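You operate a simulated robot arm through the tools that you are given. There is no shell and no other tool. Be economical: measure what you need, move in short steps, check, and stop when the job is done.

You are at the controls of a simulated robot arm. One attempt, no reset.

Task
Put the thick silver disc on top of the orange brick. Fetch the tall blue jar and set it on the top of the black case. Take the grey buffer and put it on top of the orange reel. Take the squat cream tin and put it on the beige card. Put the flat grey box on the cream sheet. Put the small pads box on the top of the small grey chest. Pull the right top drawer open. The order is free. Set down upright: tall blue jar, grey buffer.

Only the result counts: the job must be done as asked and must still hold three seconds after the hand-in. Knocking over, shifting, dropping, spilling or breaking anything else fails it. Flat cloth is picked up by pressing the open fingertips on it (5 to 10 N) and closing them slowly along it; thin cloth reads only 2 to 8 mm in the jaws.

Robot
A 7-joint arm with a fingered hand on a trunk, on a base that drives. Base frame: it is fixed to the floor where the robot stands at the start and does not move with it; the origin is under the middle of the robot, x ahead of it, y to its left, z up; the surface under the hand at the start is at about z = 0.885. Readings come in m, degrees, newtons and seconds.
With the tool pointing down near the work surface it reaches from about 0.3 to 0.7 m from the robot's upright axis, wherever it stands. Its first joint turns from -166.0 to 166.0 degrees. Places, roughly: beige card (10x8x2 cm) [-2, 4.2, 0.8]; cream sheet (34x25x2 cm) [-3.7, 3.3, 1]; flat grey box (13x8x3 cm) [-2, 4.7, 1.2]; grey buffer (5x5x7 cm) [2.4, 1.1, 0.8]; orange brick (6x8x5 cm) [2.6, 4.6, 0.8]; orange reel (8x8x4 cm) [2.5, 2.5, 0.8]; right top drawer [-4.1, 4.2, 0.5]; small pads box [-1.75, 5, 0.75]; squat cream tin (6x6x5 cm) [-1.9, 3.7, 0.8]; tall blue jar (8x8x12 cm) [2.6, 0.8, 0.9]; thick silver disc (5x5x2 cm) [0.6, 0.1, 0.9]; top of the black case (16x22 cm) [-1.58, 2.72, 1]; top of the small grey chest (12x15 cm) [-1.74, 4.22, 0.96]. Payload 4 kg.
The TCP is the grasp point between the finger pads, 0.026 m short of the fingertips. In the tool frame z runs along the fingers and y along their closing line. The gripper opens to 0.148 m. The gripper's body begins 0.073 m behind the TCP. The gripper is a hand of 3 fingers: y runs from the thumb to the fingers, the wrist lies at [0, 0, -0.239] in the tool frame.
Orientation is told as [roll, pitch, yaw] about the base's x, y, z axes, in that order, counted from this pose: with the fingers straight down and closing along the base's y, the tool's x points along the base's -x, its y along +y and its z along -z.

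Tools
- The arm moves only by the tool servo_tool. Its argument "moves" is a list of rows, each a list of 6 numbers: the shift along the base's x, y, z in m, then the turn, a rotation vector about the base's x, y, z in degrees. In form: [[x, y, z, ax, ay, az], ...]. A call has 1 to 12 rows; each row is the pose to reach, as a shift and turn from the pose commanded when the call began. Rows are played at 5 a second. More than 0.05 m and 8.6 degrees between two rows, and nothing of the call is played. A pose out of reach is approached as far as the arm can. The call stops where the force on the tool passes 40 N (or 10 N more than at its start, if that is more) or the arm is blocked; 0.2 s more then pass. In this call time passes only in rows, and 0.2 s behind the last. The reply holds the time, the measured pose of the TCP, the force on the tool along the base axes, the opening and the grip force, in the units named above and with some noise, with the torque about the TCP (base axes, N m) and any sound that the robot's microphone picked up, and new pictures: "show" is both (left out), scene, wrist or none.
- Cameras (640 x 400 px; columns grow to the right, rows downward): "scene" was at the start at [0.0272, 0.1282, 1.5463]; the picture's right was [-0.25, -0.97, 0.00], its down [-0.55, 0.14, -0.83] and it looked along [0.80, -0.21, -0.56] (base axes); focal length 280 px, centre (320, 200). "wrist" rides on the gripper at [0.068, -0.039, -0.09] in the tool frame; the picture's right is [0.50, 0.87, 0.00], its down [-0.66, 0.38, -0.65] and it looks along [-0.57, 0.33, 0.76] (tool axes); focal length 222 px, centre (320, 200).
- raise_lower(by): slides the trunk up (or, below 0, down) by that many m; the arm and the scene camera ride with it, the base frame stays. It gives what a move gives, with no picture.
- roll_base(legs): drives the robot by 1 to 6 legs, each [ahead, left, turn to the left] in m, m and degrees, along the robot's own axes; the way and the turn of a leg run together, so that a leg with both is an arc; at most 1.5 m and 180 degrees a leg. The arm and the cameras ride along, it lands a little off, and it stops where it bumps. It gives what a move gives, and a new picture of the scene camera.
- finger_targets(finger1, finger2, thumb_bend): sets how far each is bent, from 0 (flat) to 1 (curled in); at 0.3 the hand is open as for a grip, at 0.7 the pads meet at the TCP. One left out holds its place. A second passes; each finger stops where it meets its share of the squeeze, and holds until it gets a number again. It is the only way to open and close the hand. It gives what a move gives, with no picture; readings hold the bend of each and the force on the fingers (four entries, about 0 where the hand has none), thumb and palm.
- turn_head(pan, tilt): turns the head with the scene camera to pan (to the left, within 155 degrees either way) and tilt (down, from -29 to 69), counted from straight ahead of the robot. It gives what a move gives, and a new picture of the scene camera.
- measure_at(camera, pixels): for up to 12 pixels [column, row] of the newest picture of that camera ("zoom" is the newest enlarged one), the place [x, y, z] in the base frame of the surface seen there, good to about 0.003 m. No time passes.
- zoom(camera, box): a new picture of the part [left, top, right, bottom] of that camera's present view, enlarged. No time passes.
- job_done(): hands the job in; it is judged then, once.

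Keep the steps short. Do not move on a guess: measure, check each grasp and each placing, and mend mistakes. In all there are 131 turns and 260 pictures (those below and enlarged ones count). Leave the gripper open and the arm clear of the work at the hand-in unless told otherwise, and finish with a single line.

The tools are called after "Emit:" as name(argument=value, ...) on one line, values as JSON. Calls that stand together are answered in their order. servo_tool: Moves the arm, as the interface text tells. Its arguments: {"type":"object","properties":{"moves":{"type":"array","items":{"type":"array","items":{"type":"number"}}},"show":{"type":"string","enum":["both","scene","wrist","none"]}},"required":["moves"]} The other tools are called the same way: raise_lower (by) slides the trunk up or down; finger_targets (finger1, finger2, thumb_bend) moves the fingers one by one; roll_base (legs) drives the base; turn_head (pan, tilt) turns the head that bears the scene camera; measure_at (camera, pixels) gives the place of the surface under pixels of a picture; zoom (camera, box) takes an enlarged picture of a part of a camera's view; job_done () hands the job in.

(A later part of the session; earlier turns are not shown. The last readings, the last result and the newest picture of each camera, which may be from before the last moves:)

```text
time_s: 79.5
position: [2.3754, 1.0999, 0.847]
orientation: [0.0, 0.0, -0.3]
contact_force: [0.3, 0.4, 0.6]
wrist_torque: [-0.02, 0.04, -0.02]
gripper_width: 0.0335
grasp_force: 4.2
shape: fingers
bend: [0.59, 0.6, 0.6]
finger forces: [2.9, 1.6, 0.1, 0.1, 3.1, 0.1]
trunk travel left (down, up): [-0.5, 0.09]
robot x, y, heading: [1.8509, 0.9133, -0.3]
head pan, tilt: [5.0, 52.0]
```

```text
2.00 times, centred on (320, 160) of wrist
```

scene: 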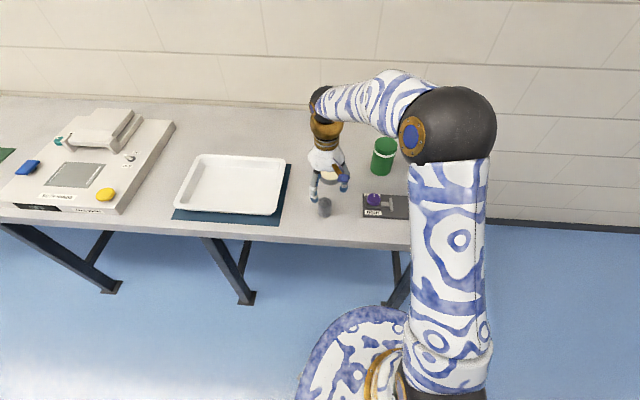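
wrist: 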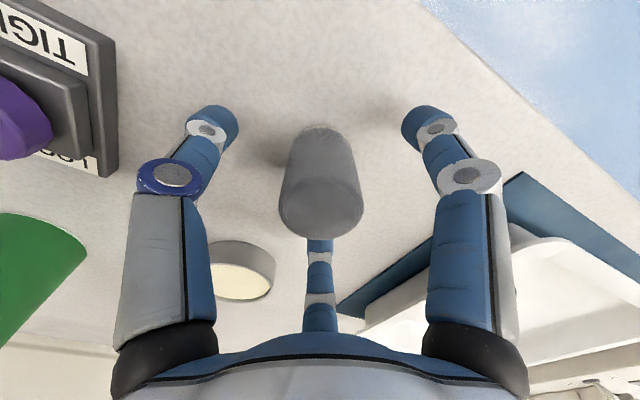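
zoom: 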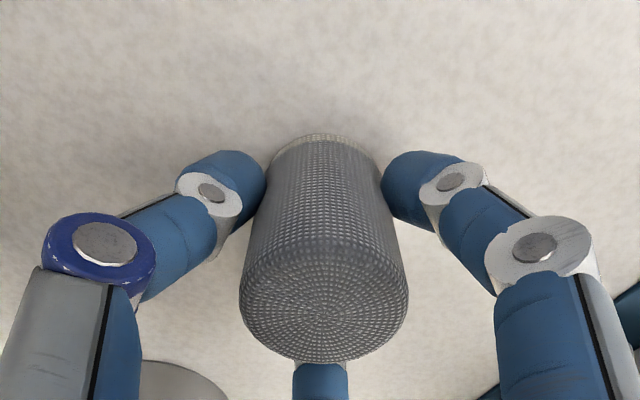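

All three fingers on it. Firm up and lift.

Emit:
finger_targets(finger1=0.67, finger2=0.67, thumb_bend=0.67)

Emit:
servo_tool(moves=[[0, 0, 0.02, 0, 0, 0], [0, 0, 0.06, 0, 0, 0], [0, 0, 0.11, 0, 0, 0], [-0.03, 0, 0.14, 0, 0, 0], [-0.06, 0, 0.18, 0, 0, 0], [-0.09, 0, 0.22, 0, 0, 0], [-0.11, 0, 0.26, 0, 0, 0], [-0.13, 0, 0.3, 0, 0, 0]], show="wrist")

```text
time_s: 80.5
position: [2.3745, 1.1, 0.8472]
orientation: [0.0, 0.1, -0.3]
contact_force: [-0.2, -0.2, 0.4]
wrist_torque: [-0.01, -0.01, 0.0]
gripper_width: 0.0324
grasp_force: 10.9
shape: fingers
bend: [0.58, 0.6, 0.62]
finger forces: [7.0, 5.7, 0.0, 0.1, 8.1, 0.1]
trunk travel left (down, up): [-0.5, 0.09]
robot x, y, heading: [1.8476, 0.9131, -0.1]
head pan, tilt: [5.0, 52.0]
```

```text
time_s: 82.3
position: [2.2417, 1.0973, 1.1435]
orientation: [0.0, -0.1, -0.3]
contact_force: [0.0, -0.1, -1.0]
wrist_torque: [0.0, 0.01, -0.01]
gripper_width: 0.0323
grasp_force: 10.6
shape: fingers
bend: [0.59, 0.6, 0.62]
finger forces: [7.1, 5.9, 0.0, 0.0, 8.0, 0.1]
trunk travel left (down, up): [-0.5, 0.09]
robot x, y, heading: [1.8499, 0.913, -0.3]
head pan, tilt: [5.0, 52.0]
```

wrist: 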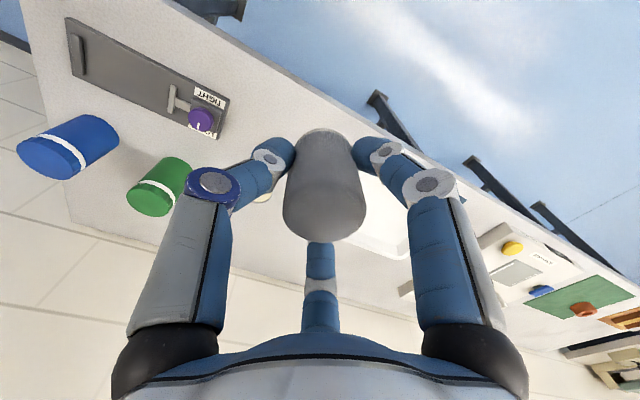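

Held. Drive left to the reel.

Emit:
roll_base(legs=[[-0.05, 1.38, 0.3]])

Emit:
turn_head(pan=8, tilt=52)

```text
time_s: 89.3
position: [2.1613, 2.5155, 1.1427]
orientation: [0.0, 0.0, 2.2]
contact_force: [0.2, 0.4, -0.4]
wrist_torque: [-0.02, -0.02, -0.02]
gripper_width: 0.0325
grasp_force: 9.8
shape: fingers
bend: [0.59, 0.6, 0.62]
finger forces: [7.1, 6.0, 0.0, 0.0, 8.0, 0.1]
trunk travel left (down, up): [-0.5, 0.09]
robot x, y, heading: [1.775, 2.315, 2.2]
head pan, tilt: [5.0, 52.0]
```

scene: 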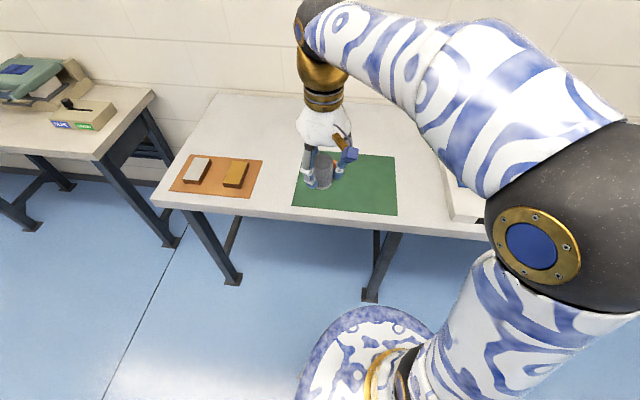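

```text
time_s: 90.0
position: [2.1618, 2.5162, 1.1427]
orientation: [-0.1, 0.0, 2.2]
contact_force: [0.2, 0.2, -1.3]
wrist_torque: [-0.02, 0.03, 0.0]
gripper_width: 0.0322
grasp_force: 10.4
shape: fingers
bend: [0.59, 0.6, 0.62]
finger forces: [7.1, 5.9, 0.1, 0.0, 8.1, 0.0]
trunk travel left (down, up): [-0.5, 0.09]
robot x, y, heading: [1.7764, 2.3155, 2.5]
head pan, tilt: [8.0, 52.0]
```

scene: 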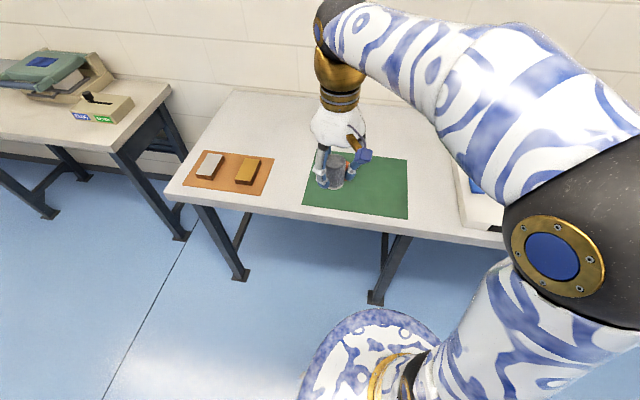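

The reel is hidden behind the hand. Driving 0.13 ahead and looking with the wrist camera too.

Emit:
roll_base(legs=[[0.13, -0.08, -2.2]])

Emit:
servo_tool(moves=[[0, 0.02, 0.02, 0, 0, 0]], show="both")

```text
time_s: 91.3
position: [2.2981, 2.4211, 1.1423]
orientation: [0.0, 0.0, -0.3]
contact_force: [0.0, -0.7, 0.0]
wrist_torque: [0.0, 0.03, -0.01]
gripper_width: 0.0322
grasp_force: 11.0
shape: fingers
bend: [0.59, 0.6, 0.62]
finger forces: [7.1, 5.9, 0.0, 0.1, 8.0, 0.0]
trunk travel left (down, up): [-0.5, 0.09]
robot x, y, heading: [1.899, 2.2368, -0.1]
head pan, tilt: [8.0, 52.0]
```

scene: 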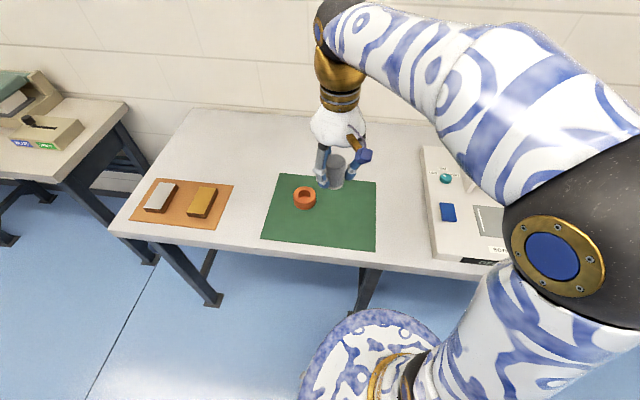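

```text
time_s: 91.7
position: [2.2983, 2.4433, 1.1626]
orientation: [-0.1, 0.0, -0.3]
contact_force: [0.7, -0.4, -0.2]
wrist_torque: [0.0, 0.01, 0.01]
gripper_width: 0.032
grasp_force: 10.3
shape: fingers
bend: [0.59, 0.6, 0.62]
finger forces: [7.2, 5.9, 0.0, 0.1, 8.0, 0.0]
trunk travel left (down, up): [-0.5, 0.09]
robot x, y, heading: [1.9047, 2.2339, -0.5]
head pan, tilt: [8.0, 52.0]
```

scene: 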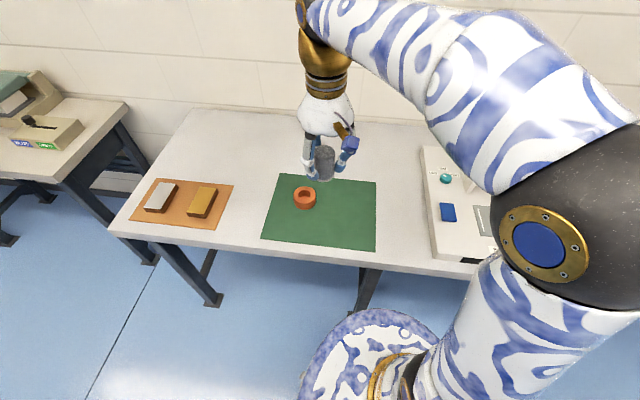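
wrist: 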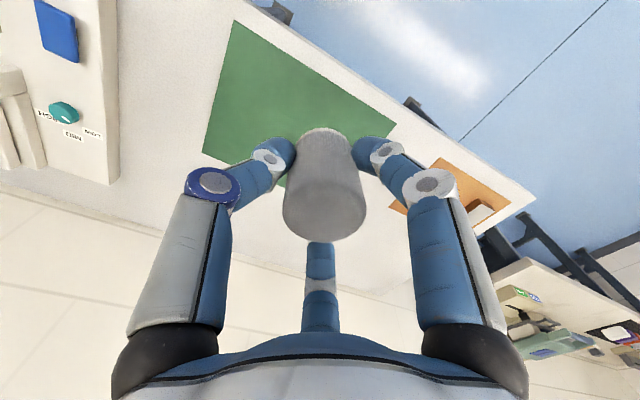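

Emit:
zoom(camera="scene", box=[275, 165, 355, 220])

Emit:
measure_at(camera="scene", pixels=[[295, 194], [314, 192], [304, 187], [305, 200], [304, 193], [325, 155]])

```text
7.27 times, centred on (315, 192) of scene
```

zoom: 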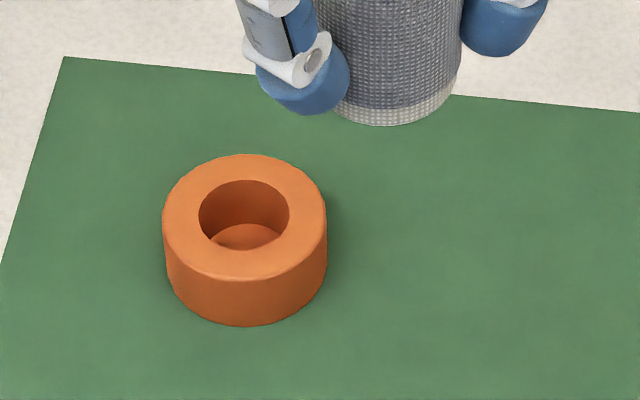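

```text
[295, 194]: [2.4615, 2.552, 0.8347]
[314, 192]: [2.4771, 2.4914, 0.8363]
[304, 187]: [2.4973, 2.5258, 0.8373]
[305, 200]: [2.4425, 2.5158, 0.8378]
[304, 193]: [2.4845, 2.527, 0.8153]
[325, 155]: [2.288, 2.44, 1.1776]
```

Reel rim z≈0.837 with a hole. I'll pin down its centre with several rim points.

Emit:
measure_at(camera="zoom", pixels=[[178, 215], [310, 215], [245, 164], [245, 264], [245, 172], [245, 254], [195, 217], [294, 217], [245, 240], [190, 180], [300, 180], [245, 159]])

```text
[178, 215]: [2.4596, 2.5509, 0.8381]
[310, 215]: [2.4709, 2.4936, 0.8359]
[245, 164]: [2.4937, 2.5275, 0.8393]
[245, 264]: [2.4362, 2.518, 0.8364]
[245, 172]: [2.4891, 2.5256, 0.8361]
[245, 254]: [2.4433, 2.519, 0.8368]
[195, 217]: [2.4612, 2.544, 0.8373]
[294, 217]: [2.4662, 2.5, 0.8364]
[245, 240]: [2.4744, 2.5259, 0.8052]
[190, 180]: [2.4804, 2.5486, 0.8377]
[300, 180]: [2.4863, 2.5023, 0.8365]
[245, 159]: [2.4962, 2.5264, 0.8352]
```

Reel centre (2.465, 2.522, 0.837). Moving the buffer above it.

Emit:
servo_tool(moves=[[0.042, 0.02, -0.01, 0, 0, 0], [0.084, 0.039, -0.02, 0, 0, 0], [0.126, 0.058, -0.03, 0, 0, 0], [0.1675, 0.078, -0.04, 0, 0, 0], [0.1675, 0.078, -0.09, 0, 0, 0], [0.1675, 0.078, -0.14, 0, 0, 0], [0.1675, 0.078, -0.19, 0, 0, 0], [0.1675, 0.078, -0.235, 0, 0, 0]])

Emit:
zoom(camera="scene", box=[275, 165, 355, 220])

```text
time_s: 93.5
position: [2.4672, 2.5201, 0.9257]
orientation: [0.0, 0.0, -0.3]
contact_force: [-0.3, 0.6, -0.7]
wrist_torque: [0.0, -0.03, 0.02]
gripper_width: 0.0319
grasp_force: 10.3
shape: fingers
bend: [0.59, 0.6, 0.62]
finger forces: [7.1, 6.0, 0.0, 0.1, 7.9, 0.1]
trunk travel left (down, up): [-0.5, 0.09]
robot x, y, heading: [1.9031, 2.2416, -0.1]
head pan, tilt: [8.0, 52.0]
```

scene: 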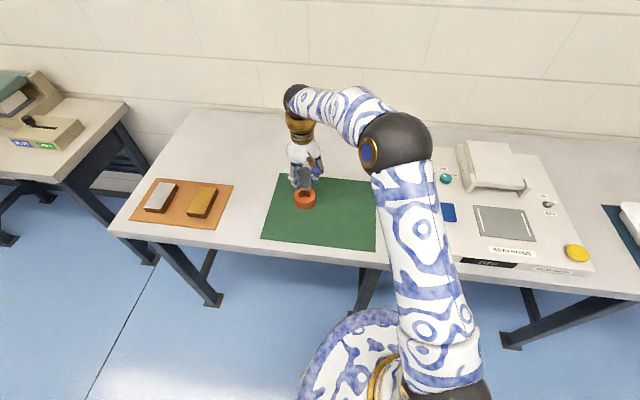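
wrist: 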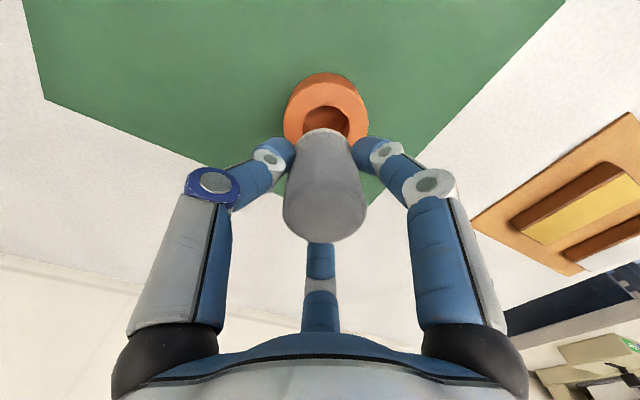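

```text
7.27 times, centred on (315, 192) of scene
```

zoom: 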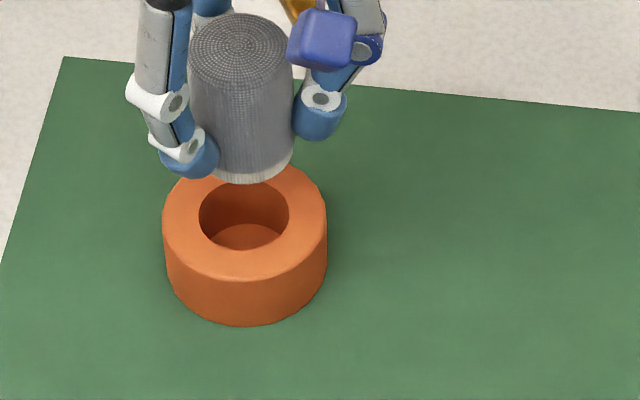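

Shift by (-2, +2) mm, and lower to near contact.

Emit:
servo_tool(moves=[[-0.002, 0.0023, -0.01, 0, 0, 0], [-0.002, 0.0023, -0.02, 0, 0, 0], [-0.002, 0.0023, -0.026, 0, 0, 0]], show="wrist")

Emit:
zoom(camera="scene", box=[275, 165, 355, 220])

```text
time_s: 94.3
position: [2.4652, 2.5229, 0.9011]
orientation: [0.1, 0.0, -0.3]
contact_force: [0.5, -0.4, -0.9]
wrist_torque: [-0.01, 0.01, -0.02]
gripper_width: 0.0319
grasp_force: 9.9
shape: fingers
bend: [0.59, 0.6, 0.62]
finger forces: [7.1, 5.9, 0.1, 0.0, 7.9, 0.0]
trunk travel left (down, up): [-0.5, 0.09]
robot x, y, heading: [1.9023, 2.2388, -0.3]
head pan, tilt: [8.0, 52.0]
```

wrist: 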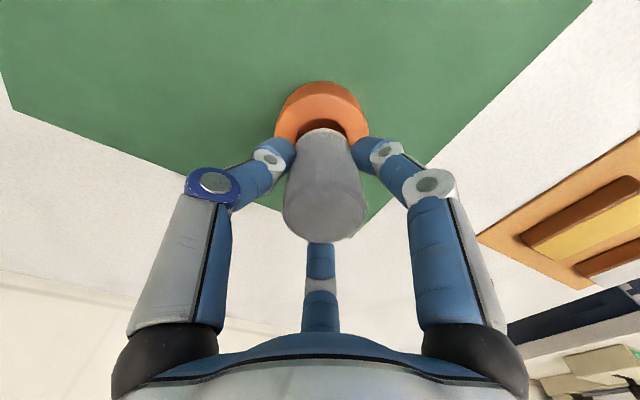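

```text
7.27 times, centred on (315, 192) of scene
```

zoom: 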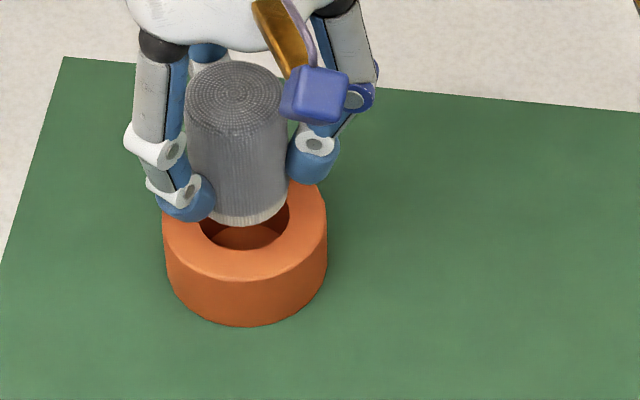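

The buffer's base is nearly the hole's width, so I'll offset 10 mm toward −y so it stands securely on the rim. Lowering with force feel.

Emit:
servo_tool(moves=[[0, -0.01, 0, 0, 0, 0], [0, -0.01, -0.004, 0, 0, 0], [0, -0.01, -0.007, 0, 0, 0]], show="none")

Emit:
zoom(camera="scene", box=[275, 165, 355, 220])

```text
time_s: 95.1
position: [2.4643, 2.5133, 0.894]
orientation: [0.0, 0.1, -0.3]
contact_force: [-0.3, 0.3, -1.5]
wrist_torque: [0.01, 0.01, 0.05]
gripper_width: 0.0321
grasp_force: 10.4
shape: fingers
bend: [0.59, 0.6, 0.62]
finger forces: [7.0, 5.9, 0.0, 0.2, 7.9, 0.1]
trunk travel left (down, up): [-0.5, 0.09]
robot x, y, heading: [1.9051, 2.2399, -0.2]
head pan, tilt: [8.0, 52.0]
```

```text
7.27 times, centred on (315, 192) of scene
```

zoom: 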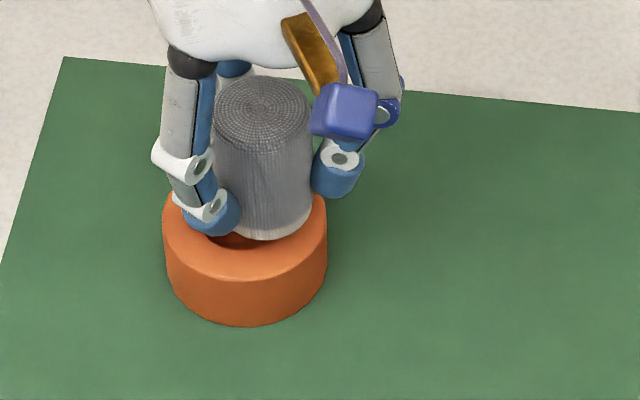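

Emit:
servo_tool(moves=[[0, 0, -0.002, 0, 0, 0], [0, 0, -0.004, 0, 0, 0]], show="none")

Emit:
servo_tool(moves=[[0, 0, -0.001, 0, 0, 0], [0, 0, -0.002, 0, 0, 0]], show="wrist")

```text
time_s: 95.7
position: [2.4656, 2.5132, 0.8906]
orientation: [0.1, 0.0, -0.4]
contact_force: [-0.4, -0.5, -0.4]
wrist_torque: [0.0, -0.01, 0.02]
gripper_width: 0.032
grasp_force: 10.3
shape: fingers
bend: [0.59, 0.6, 0.62]
finger forces: [7.1, 5.9, 0.1, 0.0, 7.9, 0.0]
trunk travel left (down, up): [-0.5, 0.09]
robot x, y, heading: [1.9051, 2.2366, -0.1]
head pan, tilt: [8.0, 52.0]
```

```text
time_s: 96.3
position: [2.4643, 2.5126, 0.8888]
orientation: [0.0, 0.0, -0.3]
contact_force: [-0.2, 0.4, -0.4]
wrist_torque: [-0.02, 0.0, 0.02]
gripper_width: 0.0321
grasp_force: 10.2
shape: fingers
bend: [0.59, 0.6, 0.62]
finger forces: [7.1, 5.9, 0.0, 0.0, 7.9, 0.0]
trunk travel left (down, up): [-0.5, 0.09]
robot x, y, heading: [1.9031, 2.2346, -0.4]
head pan, tilt: [8.0, 52.0]
```

wrist: 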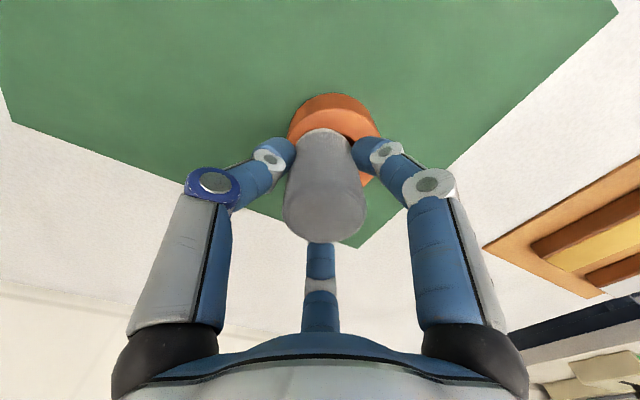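

Emit:
servo_tool(moves=[[0, 0, -0.001, 0, 0, 0], [0, 0, -0.002, 0, 0, 0], [0, 0, -0.003, 0, 0, 0]], show="none")

Emit:
zoom(camera="scene", box=[285, 165, 330, 215])

```text
time_s: 97.1
position: [2.4626, 2.5135, 0.885]
orientation: [-0.1, 0.0, -0.3]
contact_force: [0.0, -0.8, 0.1]
wrist_torque: [-0.05, 0.02, -0.02]
gripper_width: 0.0319
grasp_force: 10.2
shape: fingers
bend: [0.59, 0.6, 0.62]
finger forces: [7.1, 5.9, 0.1, 0.0, 7.8, 0.1]
trunk travel left (down, up): [-0.5, 0.09]
robot x, y, heading: [1.9029, 2.2378, -0.1]
head pan, tilt: [8.0, 52.0]
```

```text
8.00 times, centred on (308, 190) of scene
```

zoom: 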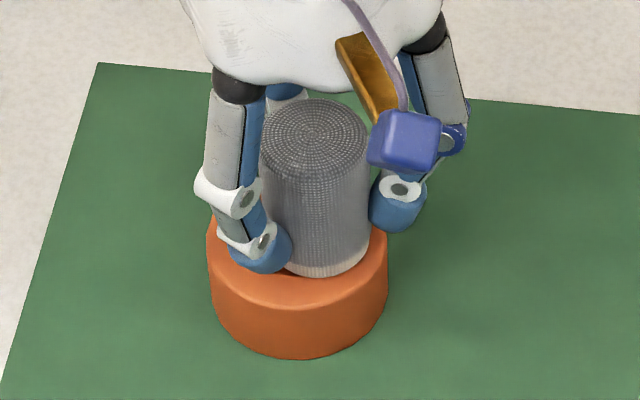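

Emit:
servo_tool(moves=[[0, 0, -0.001, 0, 0, 0], [0, 0, -0.002, 0, 0, 0]], show="none")

Emit:
servo_tool(moves=[[0, 0, -0.001, 0, 0, 0], [0, 0, -0.002, 0, 0, 0]], show="none")

```text
time_s: 97.7
position: [2.4646, 2.5136, 0.8838]
orientation: [0.0, 0.0, -0.3]
contact_force: [1.0, -0.3, 1.8]
wrist_torque: [0.03, -0.02, -0.01]
gripper_width: 0.0318
grasp_force: 10.8
shape: fingers
bend: [0.59, 0.6, 0.62]
finger forces: [7.2, 6.1, 0.0, 0.0, 8.3, 0.0]
trunk travel left (down, up): [-0.5, 0.09]
robot x, y, heading: [1.9009, 2.2402, -0.3]
head pan, tilt: [8.0, 52.0]
```

```text
time_s: 98.3
position: [2.4636, 2.5129, 0.8827]
orientation: [0.1, -0.1, -0.3]
contact_force: [1.0, -1.8, 13.5]
wrist_torque: [-0.05, -0.02, 0.01]
gripper_width: 0.0316
grasp_force: 12.6
shape: fingers
bend: [0.59, 0.6, 0.62]
finger forces: [8.0, 6.9, 0.0, 0.0, 10.5, 0.0]
trunk travel left (down, up): [-0.5, 0.09]
robot x, y, heading: [1.9005, 2.2386, -0.4]
head pan, tilt: [8.0, 52.0]
```

Firm contact. Easing up 1.5 mm and releasing.

Emit:
servo_tool(moves=[[0, 0, 0.0015, 0, 0, 0]], show="none")

Emit:
finger_targets(finger1=0.5, finger2=0.5, thumb_bend=0.5)

Emit:
zoom(camera="scene", box=[275, 165, 355, 220])

```text
time_s: 98.7
position: [2.4641, 2.5125, 0.8837]
orientation: [0.0, -0.1, -0.3]
contact_force: [2.4, -1.4, 10.9]
wrist_torque: [-0.06, -0.03, 0.04]
gripper_width: 0.0315
grasp_force: 12.2
shape: fingers
bend: [0.59, 0.6, 0.62]
finger forces: [7.5, 7.4, 0.0, 0.0, 10.3, 0.0]
trunk travel left (down, up): [-0.5, 0.09]
robot x, y, heading: [1.9011, 2.237, -0.3]
head pan, tilt: [8.0, 52.0]
```

```text
time_s: 99.7
position: [2.4631, 2.5128, 0.8833]
orientation: [0.0, 0.0, -0.3]
contact_force: [0.0, 1.2, 0.3]
wrist_torque: [0.05, -0.01, -0.02]
gripper_width: 0.0615
grasp_force: 0.0
shape: fingers
bend: [0.5, 0.5, 0.5]
finger forces: [0.0, 0.1, 0.0, 0.1, 0.0, 0.1]
trunk travel left (down, up): [-0.5, 0.09]
robot x, y, heading: [1.9032, 2.2392, -0.3]
head pan, tilt: [8.0, 52.0]
```

```text
7.27 times, centred on (315, 192) of scene
```

zoom: 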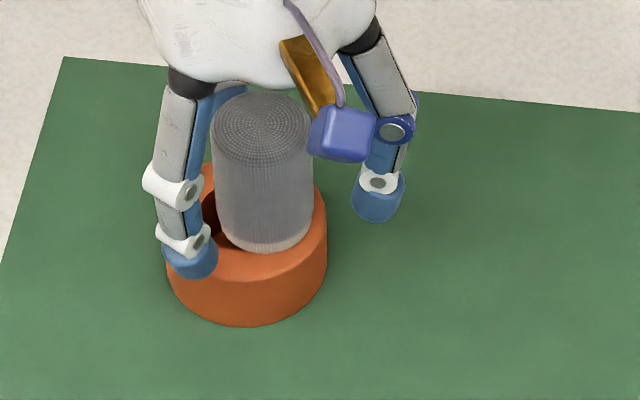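

It stands upright. Rising straight up, then back.

Emit:
servo_tool(moves=[[0, 0, 0.02, 0, 0, 0], [0, 0, 0.06, 0, 0, 0], [0, 0, 0.11, 0, 0, 0], [0, 0, 0.16, 0, 0, 0], [-0.03, 0, 0.19, 0, 0, 0], [-0.06, 0, 0.22, 0, 0, 0], [-0.09, 0, 0.25, 0, 0, 0], [-0.12, 0, 0.28, 0, 0, 0], [-0.15, 0, 0.29, 0, 0, 0]], show="none")

Emit:
zoom(camera="scene", box=[275, 165, 355, 220])

```text
time_s: 101.7
position: [2.3122, 2.5118, 1.177]
orientation: [0.0, 0.0, -0.3]
contact_force: [-0.6, -0.1, -1.2]
wrist_torque: [-0.01, 0.03, 0.0]
gripper_width: 0.0617
grasp_force: 0.0
shape: fingers
bend: [0.5, 0.5, 0.5]
finger forces: [0.0, 0.0, 0.0, 0.0, 0.0, 0.1]
trunk travel left (down, up): [-0.5, 0.09]
robot x, y, heading: [1.9048, 2.2374, -0.2]
head pan, tilt: [8.0, 52.0]
```

```text
7.27 times, centred on (315, 192) of scene
```

zoom: 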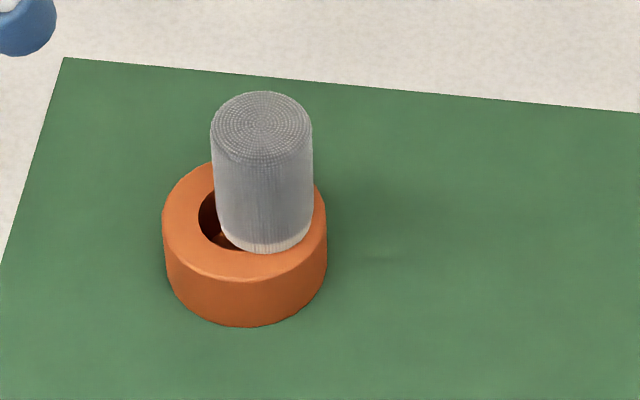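

Good. Now driving right to the blue jar.

Emit:
roll_base(legs=[[-0.12, -1.4, 0], [0.12, -0.15, 0]])

Emit:
finger_targets(finger1=0.3, finger2=0.3, thumb_bend=0.3)

Emit:
zoom(camera="scene", box=[240, 120, 400, 220])

```text
time_s: 110.1
position: [2.332, 0.9456, 1.1748]
orientation: [0.0, 0.0, 2.1]
contact_force: [0.7, 0.3, 0.3]
wrist_torque: [0.02, 0.06, 0.0]
gripper_width: 0.0617
grasp_force: 0.2
shape: fingers
bend: [0.5, 0.5, 0.5]
finger forces: [0.0, 0.0, 0.0, 0.0, 0.0, 0.1]
trunk travel left (down, up): [-0.5, 0.09]
robot x, y, heading: [1.9327, 0.6565, 2.1]
head pan, tilt: [8.0, 52.0]
```

scene: 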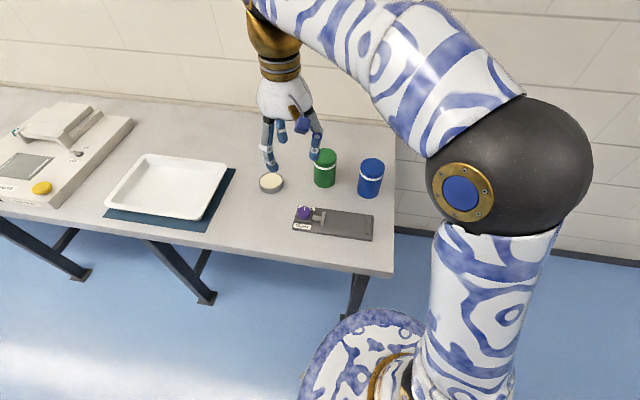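

```text
time_s: 111.1
position: [2.3305, 0.9446, 1.1763]
orientation: [0.0, 0.1, 2.0]
contact_force: [-0.3, 0.5, -0.5]
wrist_torque: [-0.03, -0.02, 0.03]
gripper_width: 0.1267
grasp_force: 0.1
shape: fingers
bend: [0.3, 0.3, 0.3]
finger forces: [0.0, 0.0, 0.1, 0.0, 0.1, 0.0]
trunk travel left (down, up): [-0.5, 0.09]
robot x, y, heading: [1.9288, 0.6546, 2.4]
head pan, tilt: [8.0, 52.0]
```

```text
4.00 times, centred on (320, 170) of scene
```

zoom: 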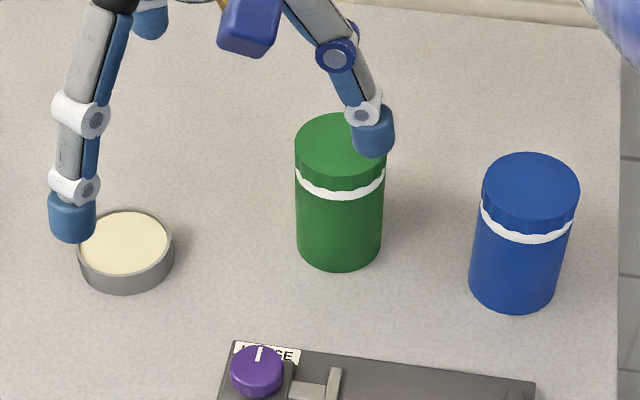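

Emit:
measure_at(camera="zoom", pixels=[[530, 183], [490, 185], [570, 185], [530, 158], [530, 208], [515, 290], [340, 140]])

```text
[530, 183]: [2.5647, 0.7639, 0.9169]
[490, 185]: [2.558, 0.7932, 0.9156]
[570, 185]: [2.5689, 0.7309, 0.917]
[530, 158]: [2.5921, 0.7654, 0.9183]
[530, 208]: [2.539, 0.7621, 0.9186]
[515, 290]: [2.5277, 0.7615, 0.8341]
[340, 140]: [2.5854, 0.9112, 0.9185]
```

Jar axis (2.565, 0.763), top 0.917. Moving over it at height.

Emit:
servo_tool(moves=[[0.033, -0.026, 0, 0, 0, 0], [0.067, -0.052, 0, 0, 0, 0], [0.1, -0.078, 0, 0, 0, 0], [0.134, -0.104, 0, 0, 0, 0], [0.167, -0.13, 0, 0, 0, 0], [0.2, -0.156, 0, 0, 0, 0], [0.2345, -0.1815, 0, 0, 0, 0], [0.2345, -0.1815, -0.05, 0, 0, 0], [0.2345, -0.1815, -0.1, 0, 0, 0], [0.2345, -0.1815, -0.15, 0, 0, 0]])

```text
time_s: 113.3
position: [2.5625, 0.7618, 1.0298]
orientation: [0.0, 0.0, 2.0]
contact_force: [-0.5, 0.3, 0.7]
wrist_torque: [0.02, 0.01, 0.0]
gripper_width: 0.1268
grasp_force: 0.1
shape: fingers
bend: [0.3, 0.3, 0.3]
finger forces: [0.0, 0.1, 0.1, 0.1, 0.0, 0.0]
out of reach, approached as far as the arm can: row 7
trunk travel left (down, up): [-0.5, 0.09]
robot x, y, heading: [1.9324, 0.6544, 1.9]
head pan, tilt: [8.0, 52.0]
```

scene: 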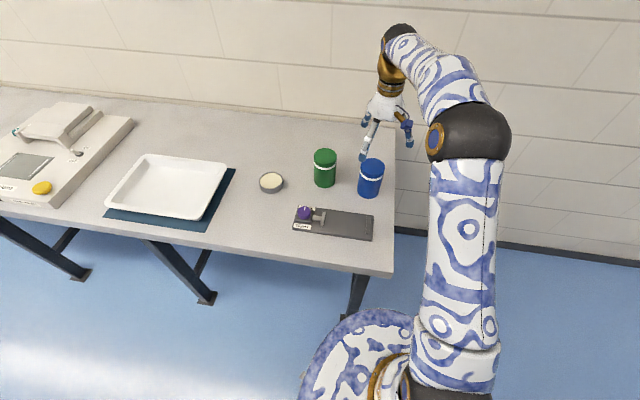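
wrist: 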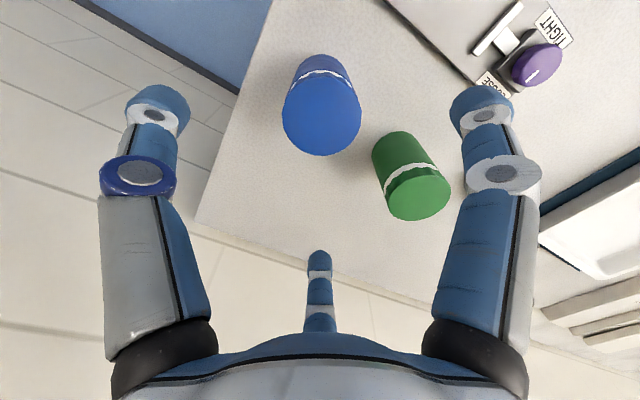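

Centred. Descending around the jar.

Emit:
servo_tool(moves=[[0.001, 0.001, -0.04, 0, 0, 0], [0.001, 0.001, -0.08, 0, 0, 0], [0.001, 0.001, -0.12, 0, 0, 0], [0.001, 0.001, -0.158, 0, 0, 0]], show="wrist")

Emit:
finger_targets(finger1=0.48, finger2=0.48, thumb_bend=0.48)

Emit:
zoom(camera="wrist", box=[100, 30, 540, 330])

```text
time_s: 114.3
position: [2.5638, 0.765, 0.8688]
orientation: [0.0, -0.1, 2.0]
contact_force: [-0.3, -0.7, 0.3]
wrist_torque: [-0.05, 0.03, -0.01]
gripper_width: 0.1267
grasp_force: 0.0
shape: fingers
bend: [0.3, 0.3, 0.3]
finger forces: [0.0, 0.0, 0.1, 0.0, 0.0, 0.0]
trunk travel left (down, up): [-0.5, 0.09]
robot x, y, heading: [1.934, 0.6564, 2.0]
head pan, tilt: [8.0, 52.0]
```

wrist: 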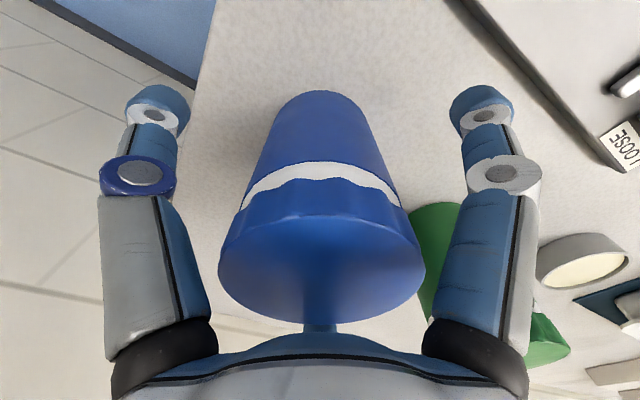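

```text
time_s: 115.3
position: [2.5642, 0.7631, 0.8702]
orientation: [-0.1, 0.0, 2.0]
contact_force: [-0.6, -0.4, -0.1]
wrist_torque: [-0.01, 0.01, 0.0]
gripper_width: 0.0692
grasp_force: 0.1
shape: fingers
bend: [0.48, 0.48, 0.48]
finger forces: [0.1, 0.1, 0.0, 0.0, 0.1, 0.0]
trunk travel left (down, up): [-0.5, 0.09]
robot x, y, heading: [1.9347, 0.6544, 1.9]
head pan, tilt: [8.0, 52.0]
```

```text
1.33 times, centred on (320, 180) of wrist
```

zoom: 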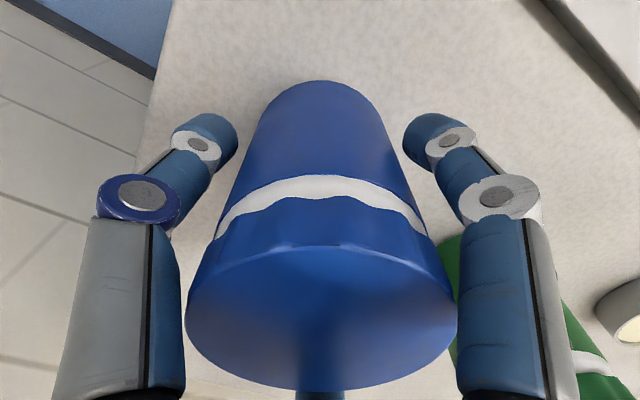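

Closing further onto the jar.

Emit:
finger_targets(finger1=0.57, finger2=0.57, thumb_bend=0.57)

Emit:
finger_targets(finger1=0.66, finger2=0.66, thumb_bend=0.66)

Emit:
zoom(camera="wrist", box=[100, 30, 540, 330])

```text
time_s: 116.3
position: [2.5649, 0.7646, 0.8691]
orientation: [-0.1, 0.0, 2.1]
contact_force: [-0.7, -2.0, 0.9]
wrist_torque: [-0.06, -0.03, 0.03]
gripper_width: 0.0577
grasp_force: 6.5
shape: fingers
bend: [0.51, 0.52, 0.53]
finger forces: [4.8, 3.1, 0.1, 0.1, 5.6, 0.1]
trunk travel left (down, up): [-0.5, 0.09]
robot x, y, heading: [1.9361, 0.6549, 2.0]
head pan, tilt: [8.0, 52.0]
```

```text
time_s: 117.3
position: [2.5643, 0.7644, 0.8699]
orientation: [-0.1, 0.1, 2.0]
contact_force: [0.2, -1.7, 1.9]
wrist_torque: [-0.3, -0.12, -0.03]
gripper_width: 0.0561
grasp_force: 19.8
shape: fingers
bend: [0.51, 0.52, 0.56]
finger forces: [12.1, 10.5, 0.0, 0.1, 16.0, 0.1]
trunk travel left (down, up): [-0.5, 0.09]
robot x, y, heading: [1.9319, 0.6586, 2.0]
head pan, tilt: [8.0, 52.0]
```

```text
1.33 times, centred on (320, 180) of wrist
```

zoom: 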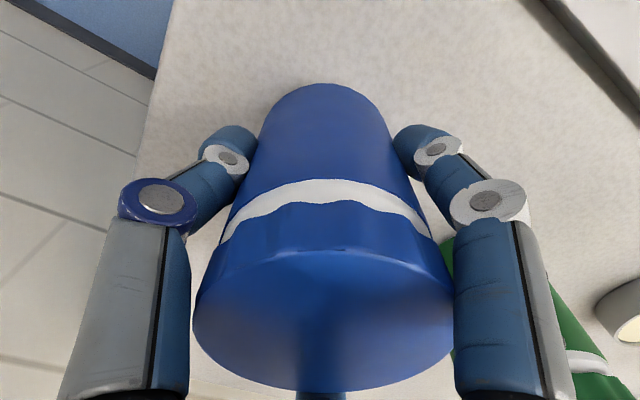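

Firm grip (about 20 N). Lifting and retracting.

Emit:
servo_tool(moves=[[0, 0, 0.015, 0, 0, 0], [0, 0, 0.04, 0, 0, 0], [0, 0, 0.08, 0, 0, 0], [0, 0, 0.12, 0, 0, 0], [-0.035, 0, 0.15, 0, 0, 0], [-0.07, 0, 0.18, 0, 0, 0], [-0.105, 0, 0.21, 0, 0, 0], [-0.14, 0, 0.24, 0, 0, 0], [-0.175, 0, 0.27, 0, 0, 0], [-0.2, 0, 0.3, 0, 0, 0]], show="both")

```text
time_s: 119.5
position: [2.3654, 0.7656, 1.1687]
orientation: [0.0, 0.0, 2.0]
contact_force: [0.1, -0.2, -4.7]
wrist_torque: [0.0, -0.01, -0.01]
gripper_width: 0.0557
grasp_force: 18.7
shape: fingers
bend: [0.51, 0.52, 0.56]
finger forces: [12.0, 10.9, 0.0, 0.0, 14.3, 0.0]
trunk travel left (down, up): [-0.5, 0.09]
robot x, y, heading: [1.9322, 0.6527, 2.3]
head pan, tilt: [8.0, 52.0]
```

scene: 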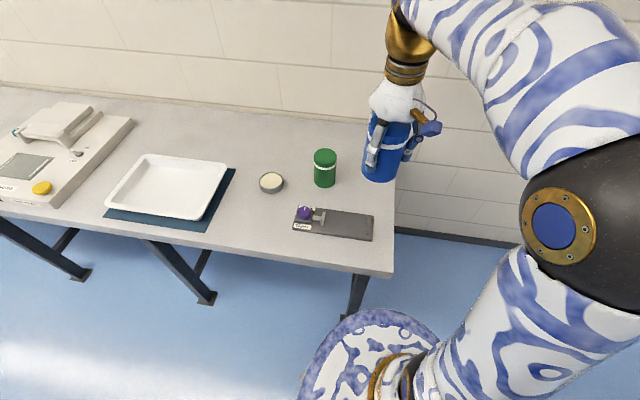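
wrist: 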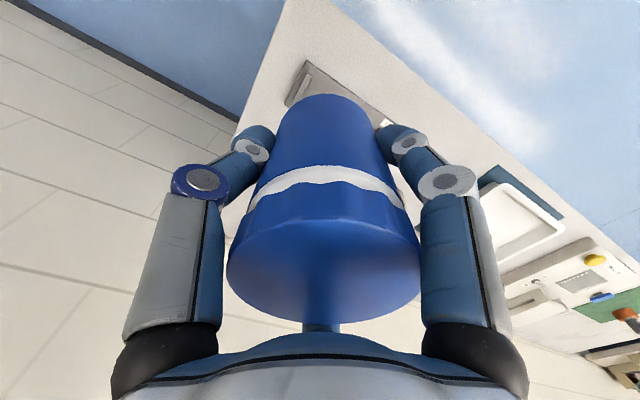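

Jar is held (≈0.5 kg). Driving into the open floor and turning to face −x.

Emit:
roll_base(legs=[[-0.3, 0.9, 0], [-1.0, 0.7, 0], [0, 0, 176]])

Emit:
turn_head(pan=10, tilt=25)

```text
time_s: 137.7
position: [0.0886, 2.1172, 1.169]
orientation: [0.0, 0.0, -179.5]
contact_force: [-0.5, -0.9, -4.7]
wrist_torque: [0.01, -0.04, 0.0]
gripper_width: 0.0555
grasp_force: 17.8
shape: fingers
bend: [0.51, 0.52, 0.56]
finger forces: [10.8, 10.6, 0.0, 0.0, 13.9, 0.1]
trunk travel left (down, up): [-0.5, 0.09]
robot x, y, heading: [0.5252, 2.2076, -179.7]
head pan, tilt: [8.0, 52.0]
```

scene: 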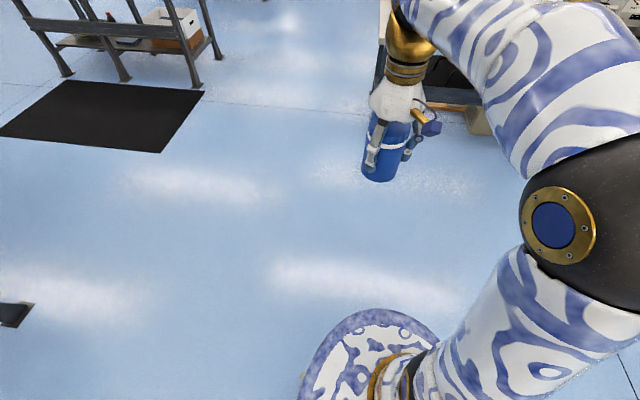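

```text
time_s: 138.6
position: [0.0901, 2.1164, 1.1686]
orientation: [0.0, 0.0, -179.4]
contact_force: [-1.0, 0.9, -5.1]
wrist_torque: [0.05, 0.03, 0.02]
gripper_width: 0.0554
grasp_force: 17.8
shape: fingers
bend: [0.51, 0.52, 0.56]
finger forces: [10.7, 10.5, 0.0, 0.0, 13.9, 0.1]
trunk travel left (down, up): [-0.5, 0.09]
robot x, y, heading: [0.5268, 2.2133, -179.5]
head pan, tilt: [10.0, 25.0]
```

scene: 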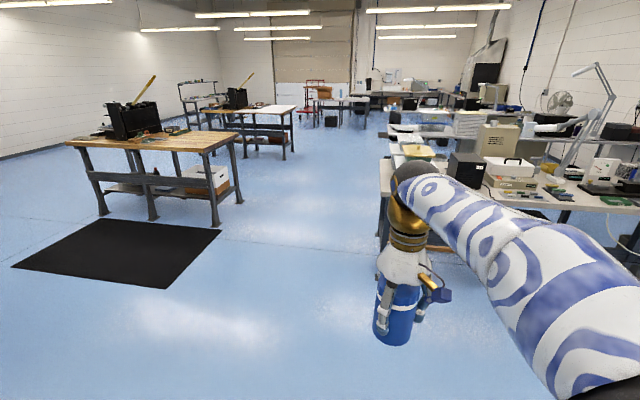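

Emit:
zoom(camera="scene", box=[380, 100, 640, 260])

Emit:
measure_at(camera="scene", pixels=[[470, 156], [455, 170], [513, 164], [497, 140], [418, 152], [384, 178], [384, 235], [600, 210], [384, 160], [545, 190], [620, 205], [392, 120]])

```text
2.46 times, centred on (510, 180) of scene
```

zoom: 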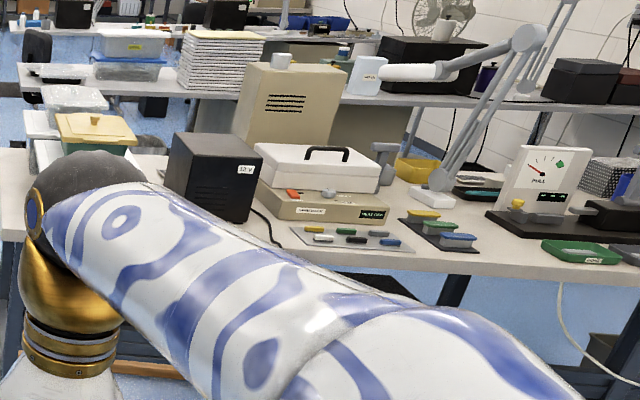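

```text
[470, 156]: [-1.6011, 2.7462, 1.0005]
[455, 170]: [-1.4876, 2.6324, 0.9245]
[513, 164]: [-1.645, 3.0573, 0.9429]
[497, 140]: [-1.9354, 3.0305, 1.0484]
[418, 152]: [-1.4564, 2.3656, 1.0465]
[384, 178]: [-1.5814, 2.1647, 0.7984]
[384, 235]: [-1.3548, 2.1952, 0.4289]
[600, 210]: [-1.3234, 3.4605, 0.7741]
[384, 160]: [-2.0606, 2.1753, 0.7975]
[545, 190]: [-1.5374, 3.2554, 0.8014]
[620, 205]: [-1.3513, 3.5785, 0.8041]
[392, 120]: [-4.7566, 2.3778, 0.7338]
```

Case top ≈(-1.6, 2.74, 1.0); bench front x≈-1.31. Driving to about (-0.85, 2.85).

Emit:
roll_base(legs=[[0.3, -0.6, 0], [1.05, 0, 0]])

Emit:
turn_head(pan=10, tilt=40)

```text
time_s: 147.4
position: [-1.2889, 2.6945, 1.1679]
orientation: [0.0, 0.0, -179.2]
contact_force: [0.0, -0.1, -4.2]
wrist_torque: [0.02, 0.03, 0.01]
gripper_width: 0.0556
grasp_force: 17.9
shape: fingers
bend: [0.51, 0.52, 0.56]
finger forces: [10.9, 10.6, 0.1, 0.0, 14.1, 0.0]
trunk travel left (down, up): [-0.5, 0.09]
robot x, y, heading: [-0.8505, 2.792, -179.2]
head pan, tilt: [10.0, 25.0]
```

scene: 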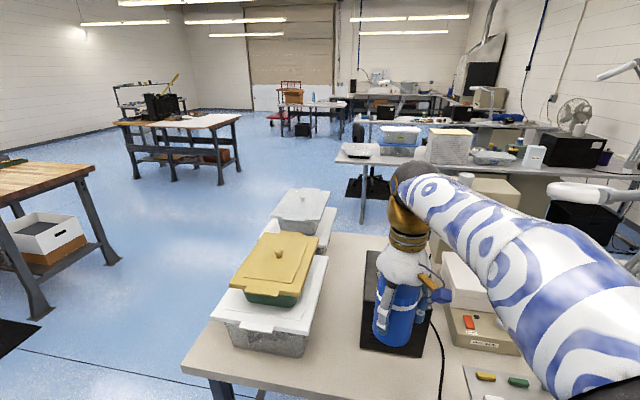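

```text
time_s: 148.2
position: [-1.2886, 2.694, 1.1689]
orientation: [0.0, 0.0, -179.2]
contact_force: [-0.4, 0.0, -5.2]
wrist_torque: [0.04, -0.01, 0.0]
gripper_width: 0.0556
grasp_force: 17.6
shape: fingers
bend: [0.51, 0.52, 0.56]
finger forces: [10.9, 10.5, 0.1, 0.0, 14.0, 0.1]
trunk travel left (down, up): [-0.5, 0.09]
robot x, y, heading: [-0.8508, 2.7953, -179.3]
head pan, tilt: [10.0, 40.0]
```

scene: 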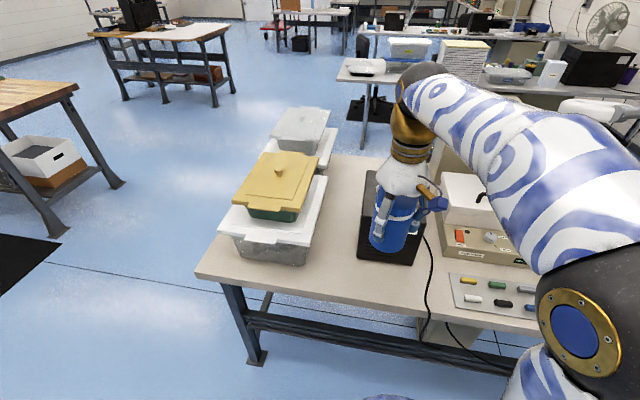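

Emit:
zoom(camera="scene", box=[330, 150, 470, 280])

Emit:
measure_at(camera="scene", pixels=[[370, 175], [362, 235], [370, 190], [368, 215], [372, 242], [415, 242], [390, 262], [405, 250]])

```text
3.08 times, centred on (400, 215) of scene
```

zoom: 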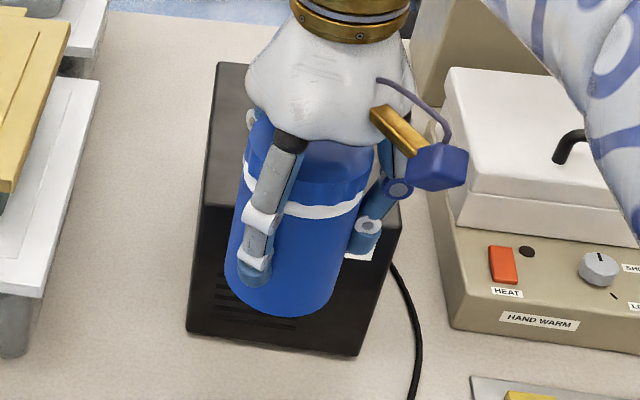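

```text
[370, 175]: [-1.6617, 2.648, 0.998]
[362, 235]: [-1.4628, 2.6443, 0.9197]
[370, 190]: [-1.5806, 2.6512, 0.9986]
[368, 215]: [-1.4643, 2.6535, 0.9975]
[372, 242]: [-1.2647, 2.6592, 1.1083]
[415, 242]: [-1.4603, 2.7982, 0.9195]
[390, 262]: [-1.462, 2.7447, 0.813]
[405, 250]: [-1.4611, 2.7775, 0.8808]
```

Case top centre (-1.572, 2.723, 0.998). Driving 0.12 closer.

Emit:
roll_base(legs=[[0.12, 0, -0.8]])

```text
time_s: 149.4
position: [-1.4105, 2.6988, 1.1675]
orientation: [0.0, 0.1, -179.9]
contact_force: [-0.5, 0.9, -5.1]
wrist_torque: [-0.02, 0.01, 0.0]
gripper_width: 0.0556
grasp_force: 18.2
shape: fingers
bend: [0.51, 0.52, 0.56]
finger forces: [11.0, 10.6, 0.0, 0.0, 13.9, 0.1]
trunk travel left (down, up): [-0.5, 0.09]
robot x, y, heading: [-0.9747, 2.7929, -179.8]
head pan, tilt: [10.0, 40.0]
```

scene: 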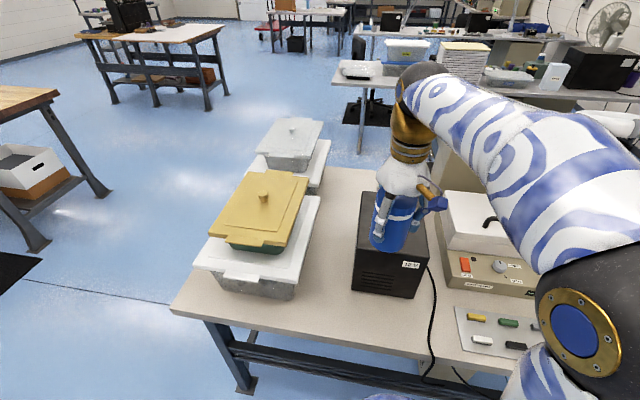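

Emit:
servo_tool(moves=[[-0.04, 0.006, 0, 0, 0, 0], [-0.08, 0.012, 0, 0, 0, 0], [-0.12, 0.018, 0, 0, 0, 0], [-0.162, 0.025, 0, 0, 0, 0], [-0.162, 0.025, -0.03, 0, 0, 0], [-0.162, 0.025, -0.06, 0, 0, 0], [-0.162, 0.025, -0.078, 0, 0, 0]])

Emit:
zoom(camera="scene", box=[330, 150, 470, 280])

```text
time_s: 151.0
position: [-1.5732, 2.7216, 1.091]
orientation: [0.0, 0.1, -179.8]
contact_force: [0.3, -0.7, -5.1]
wrist_torque: [0.01, 0.03, 0.03]
gripper_width: 0.0552
grasp_force: 18.1
shape: fingers
bend: [0.51, 0.52, 0.56]
finger forces: [10.9, 10.6, 0.0, 0.0, 13.8, 0.0]
trunk travel left (down, up): [-0.5, 0.09]
robot x, y, heading: [-0.9742, 2.7923, -179.8]
head pan, tilt: [10.0, 40.0]
```

scene: 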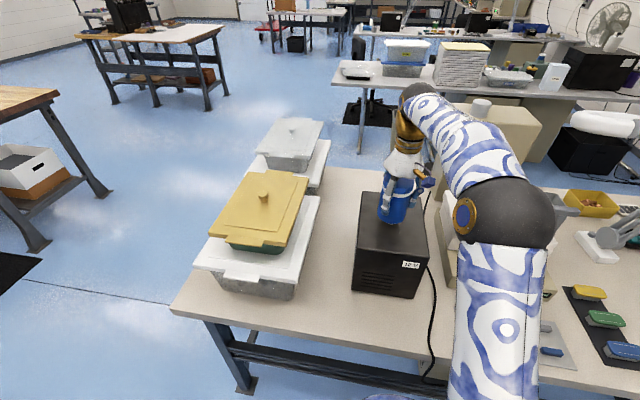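
wrist: 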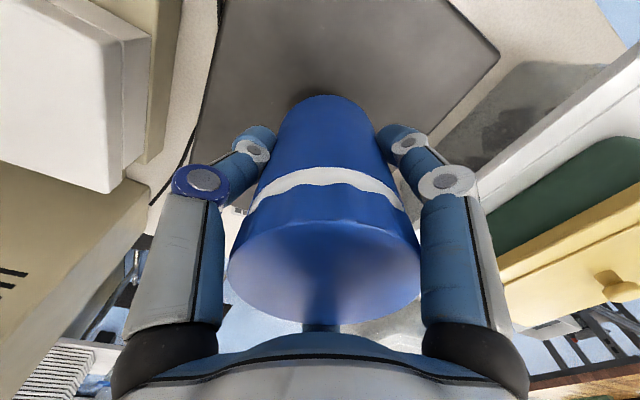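

```text
3.08 times, centred on (400, 215) of scene
```

zoom: 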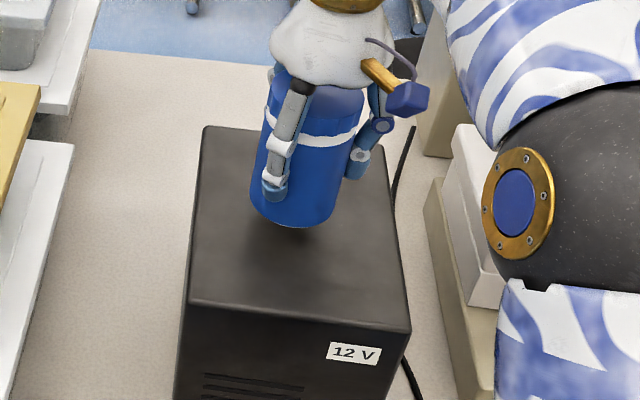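

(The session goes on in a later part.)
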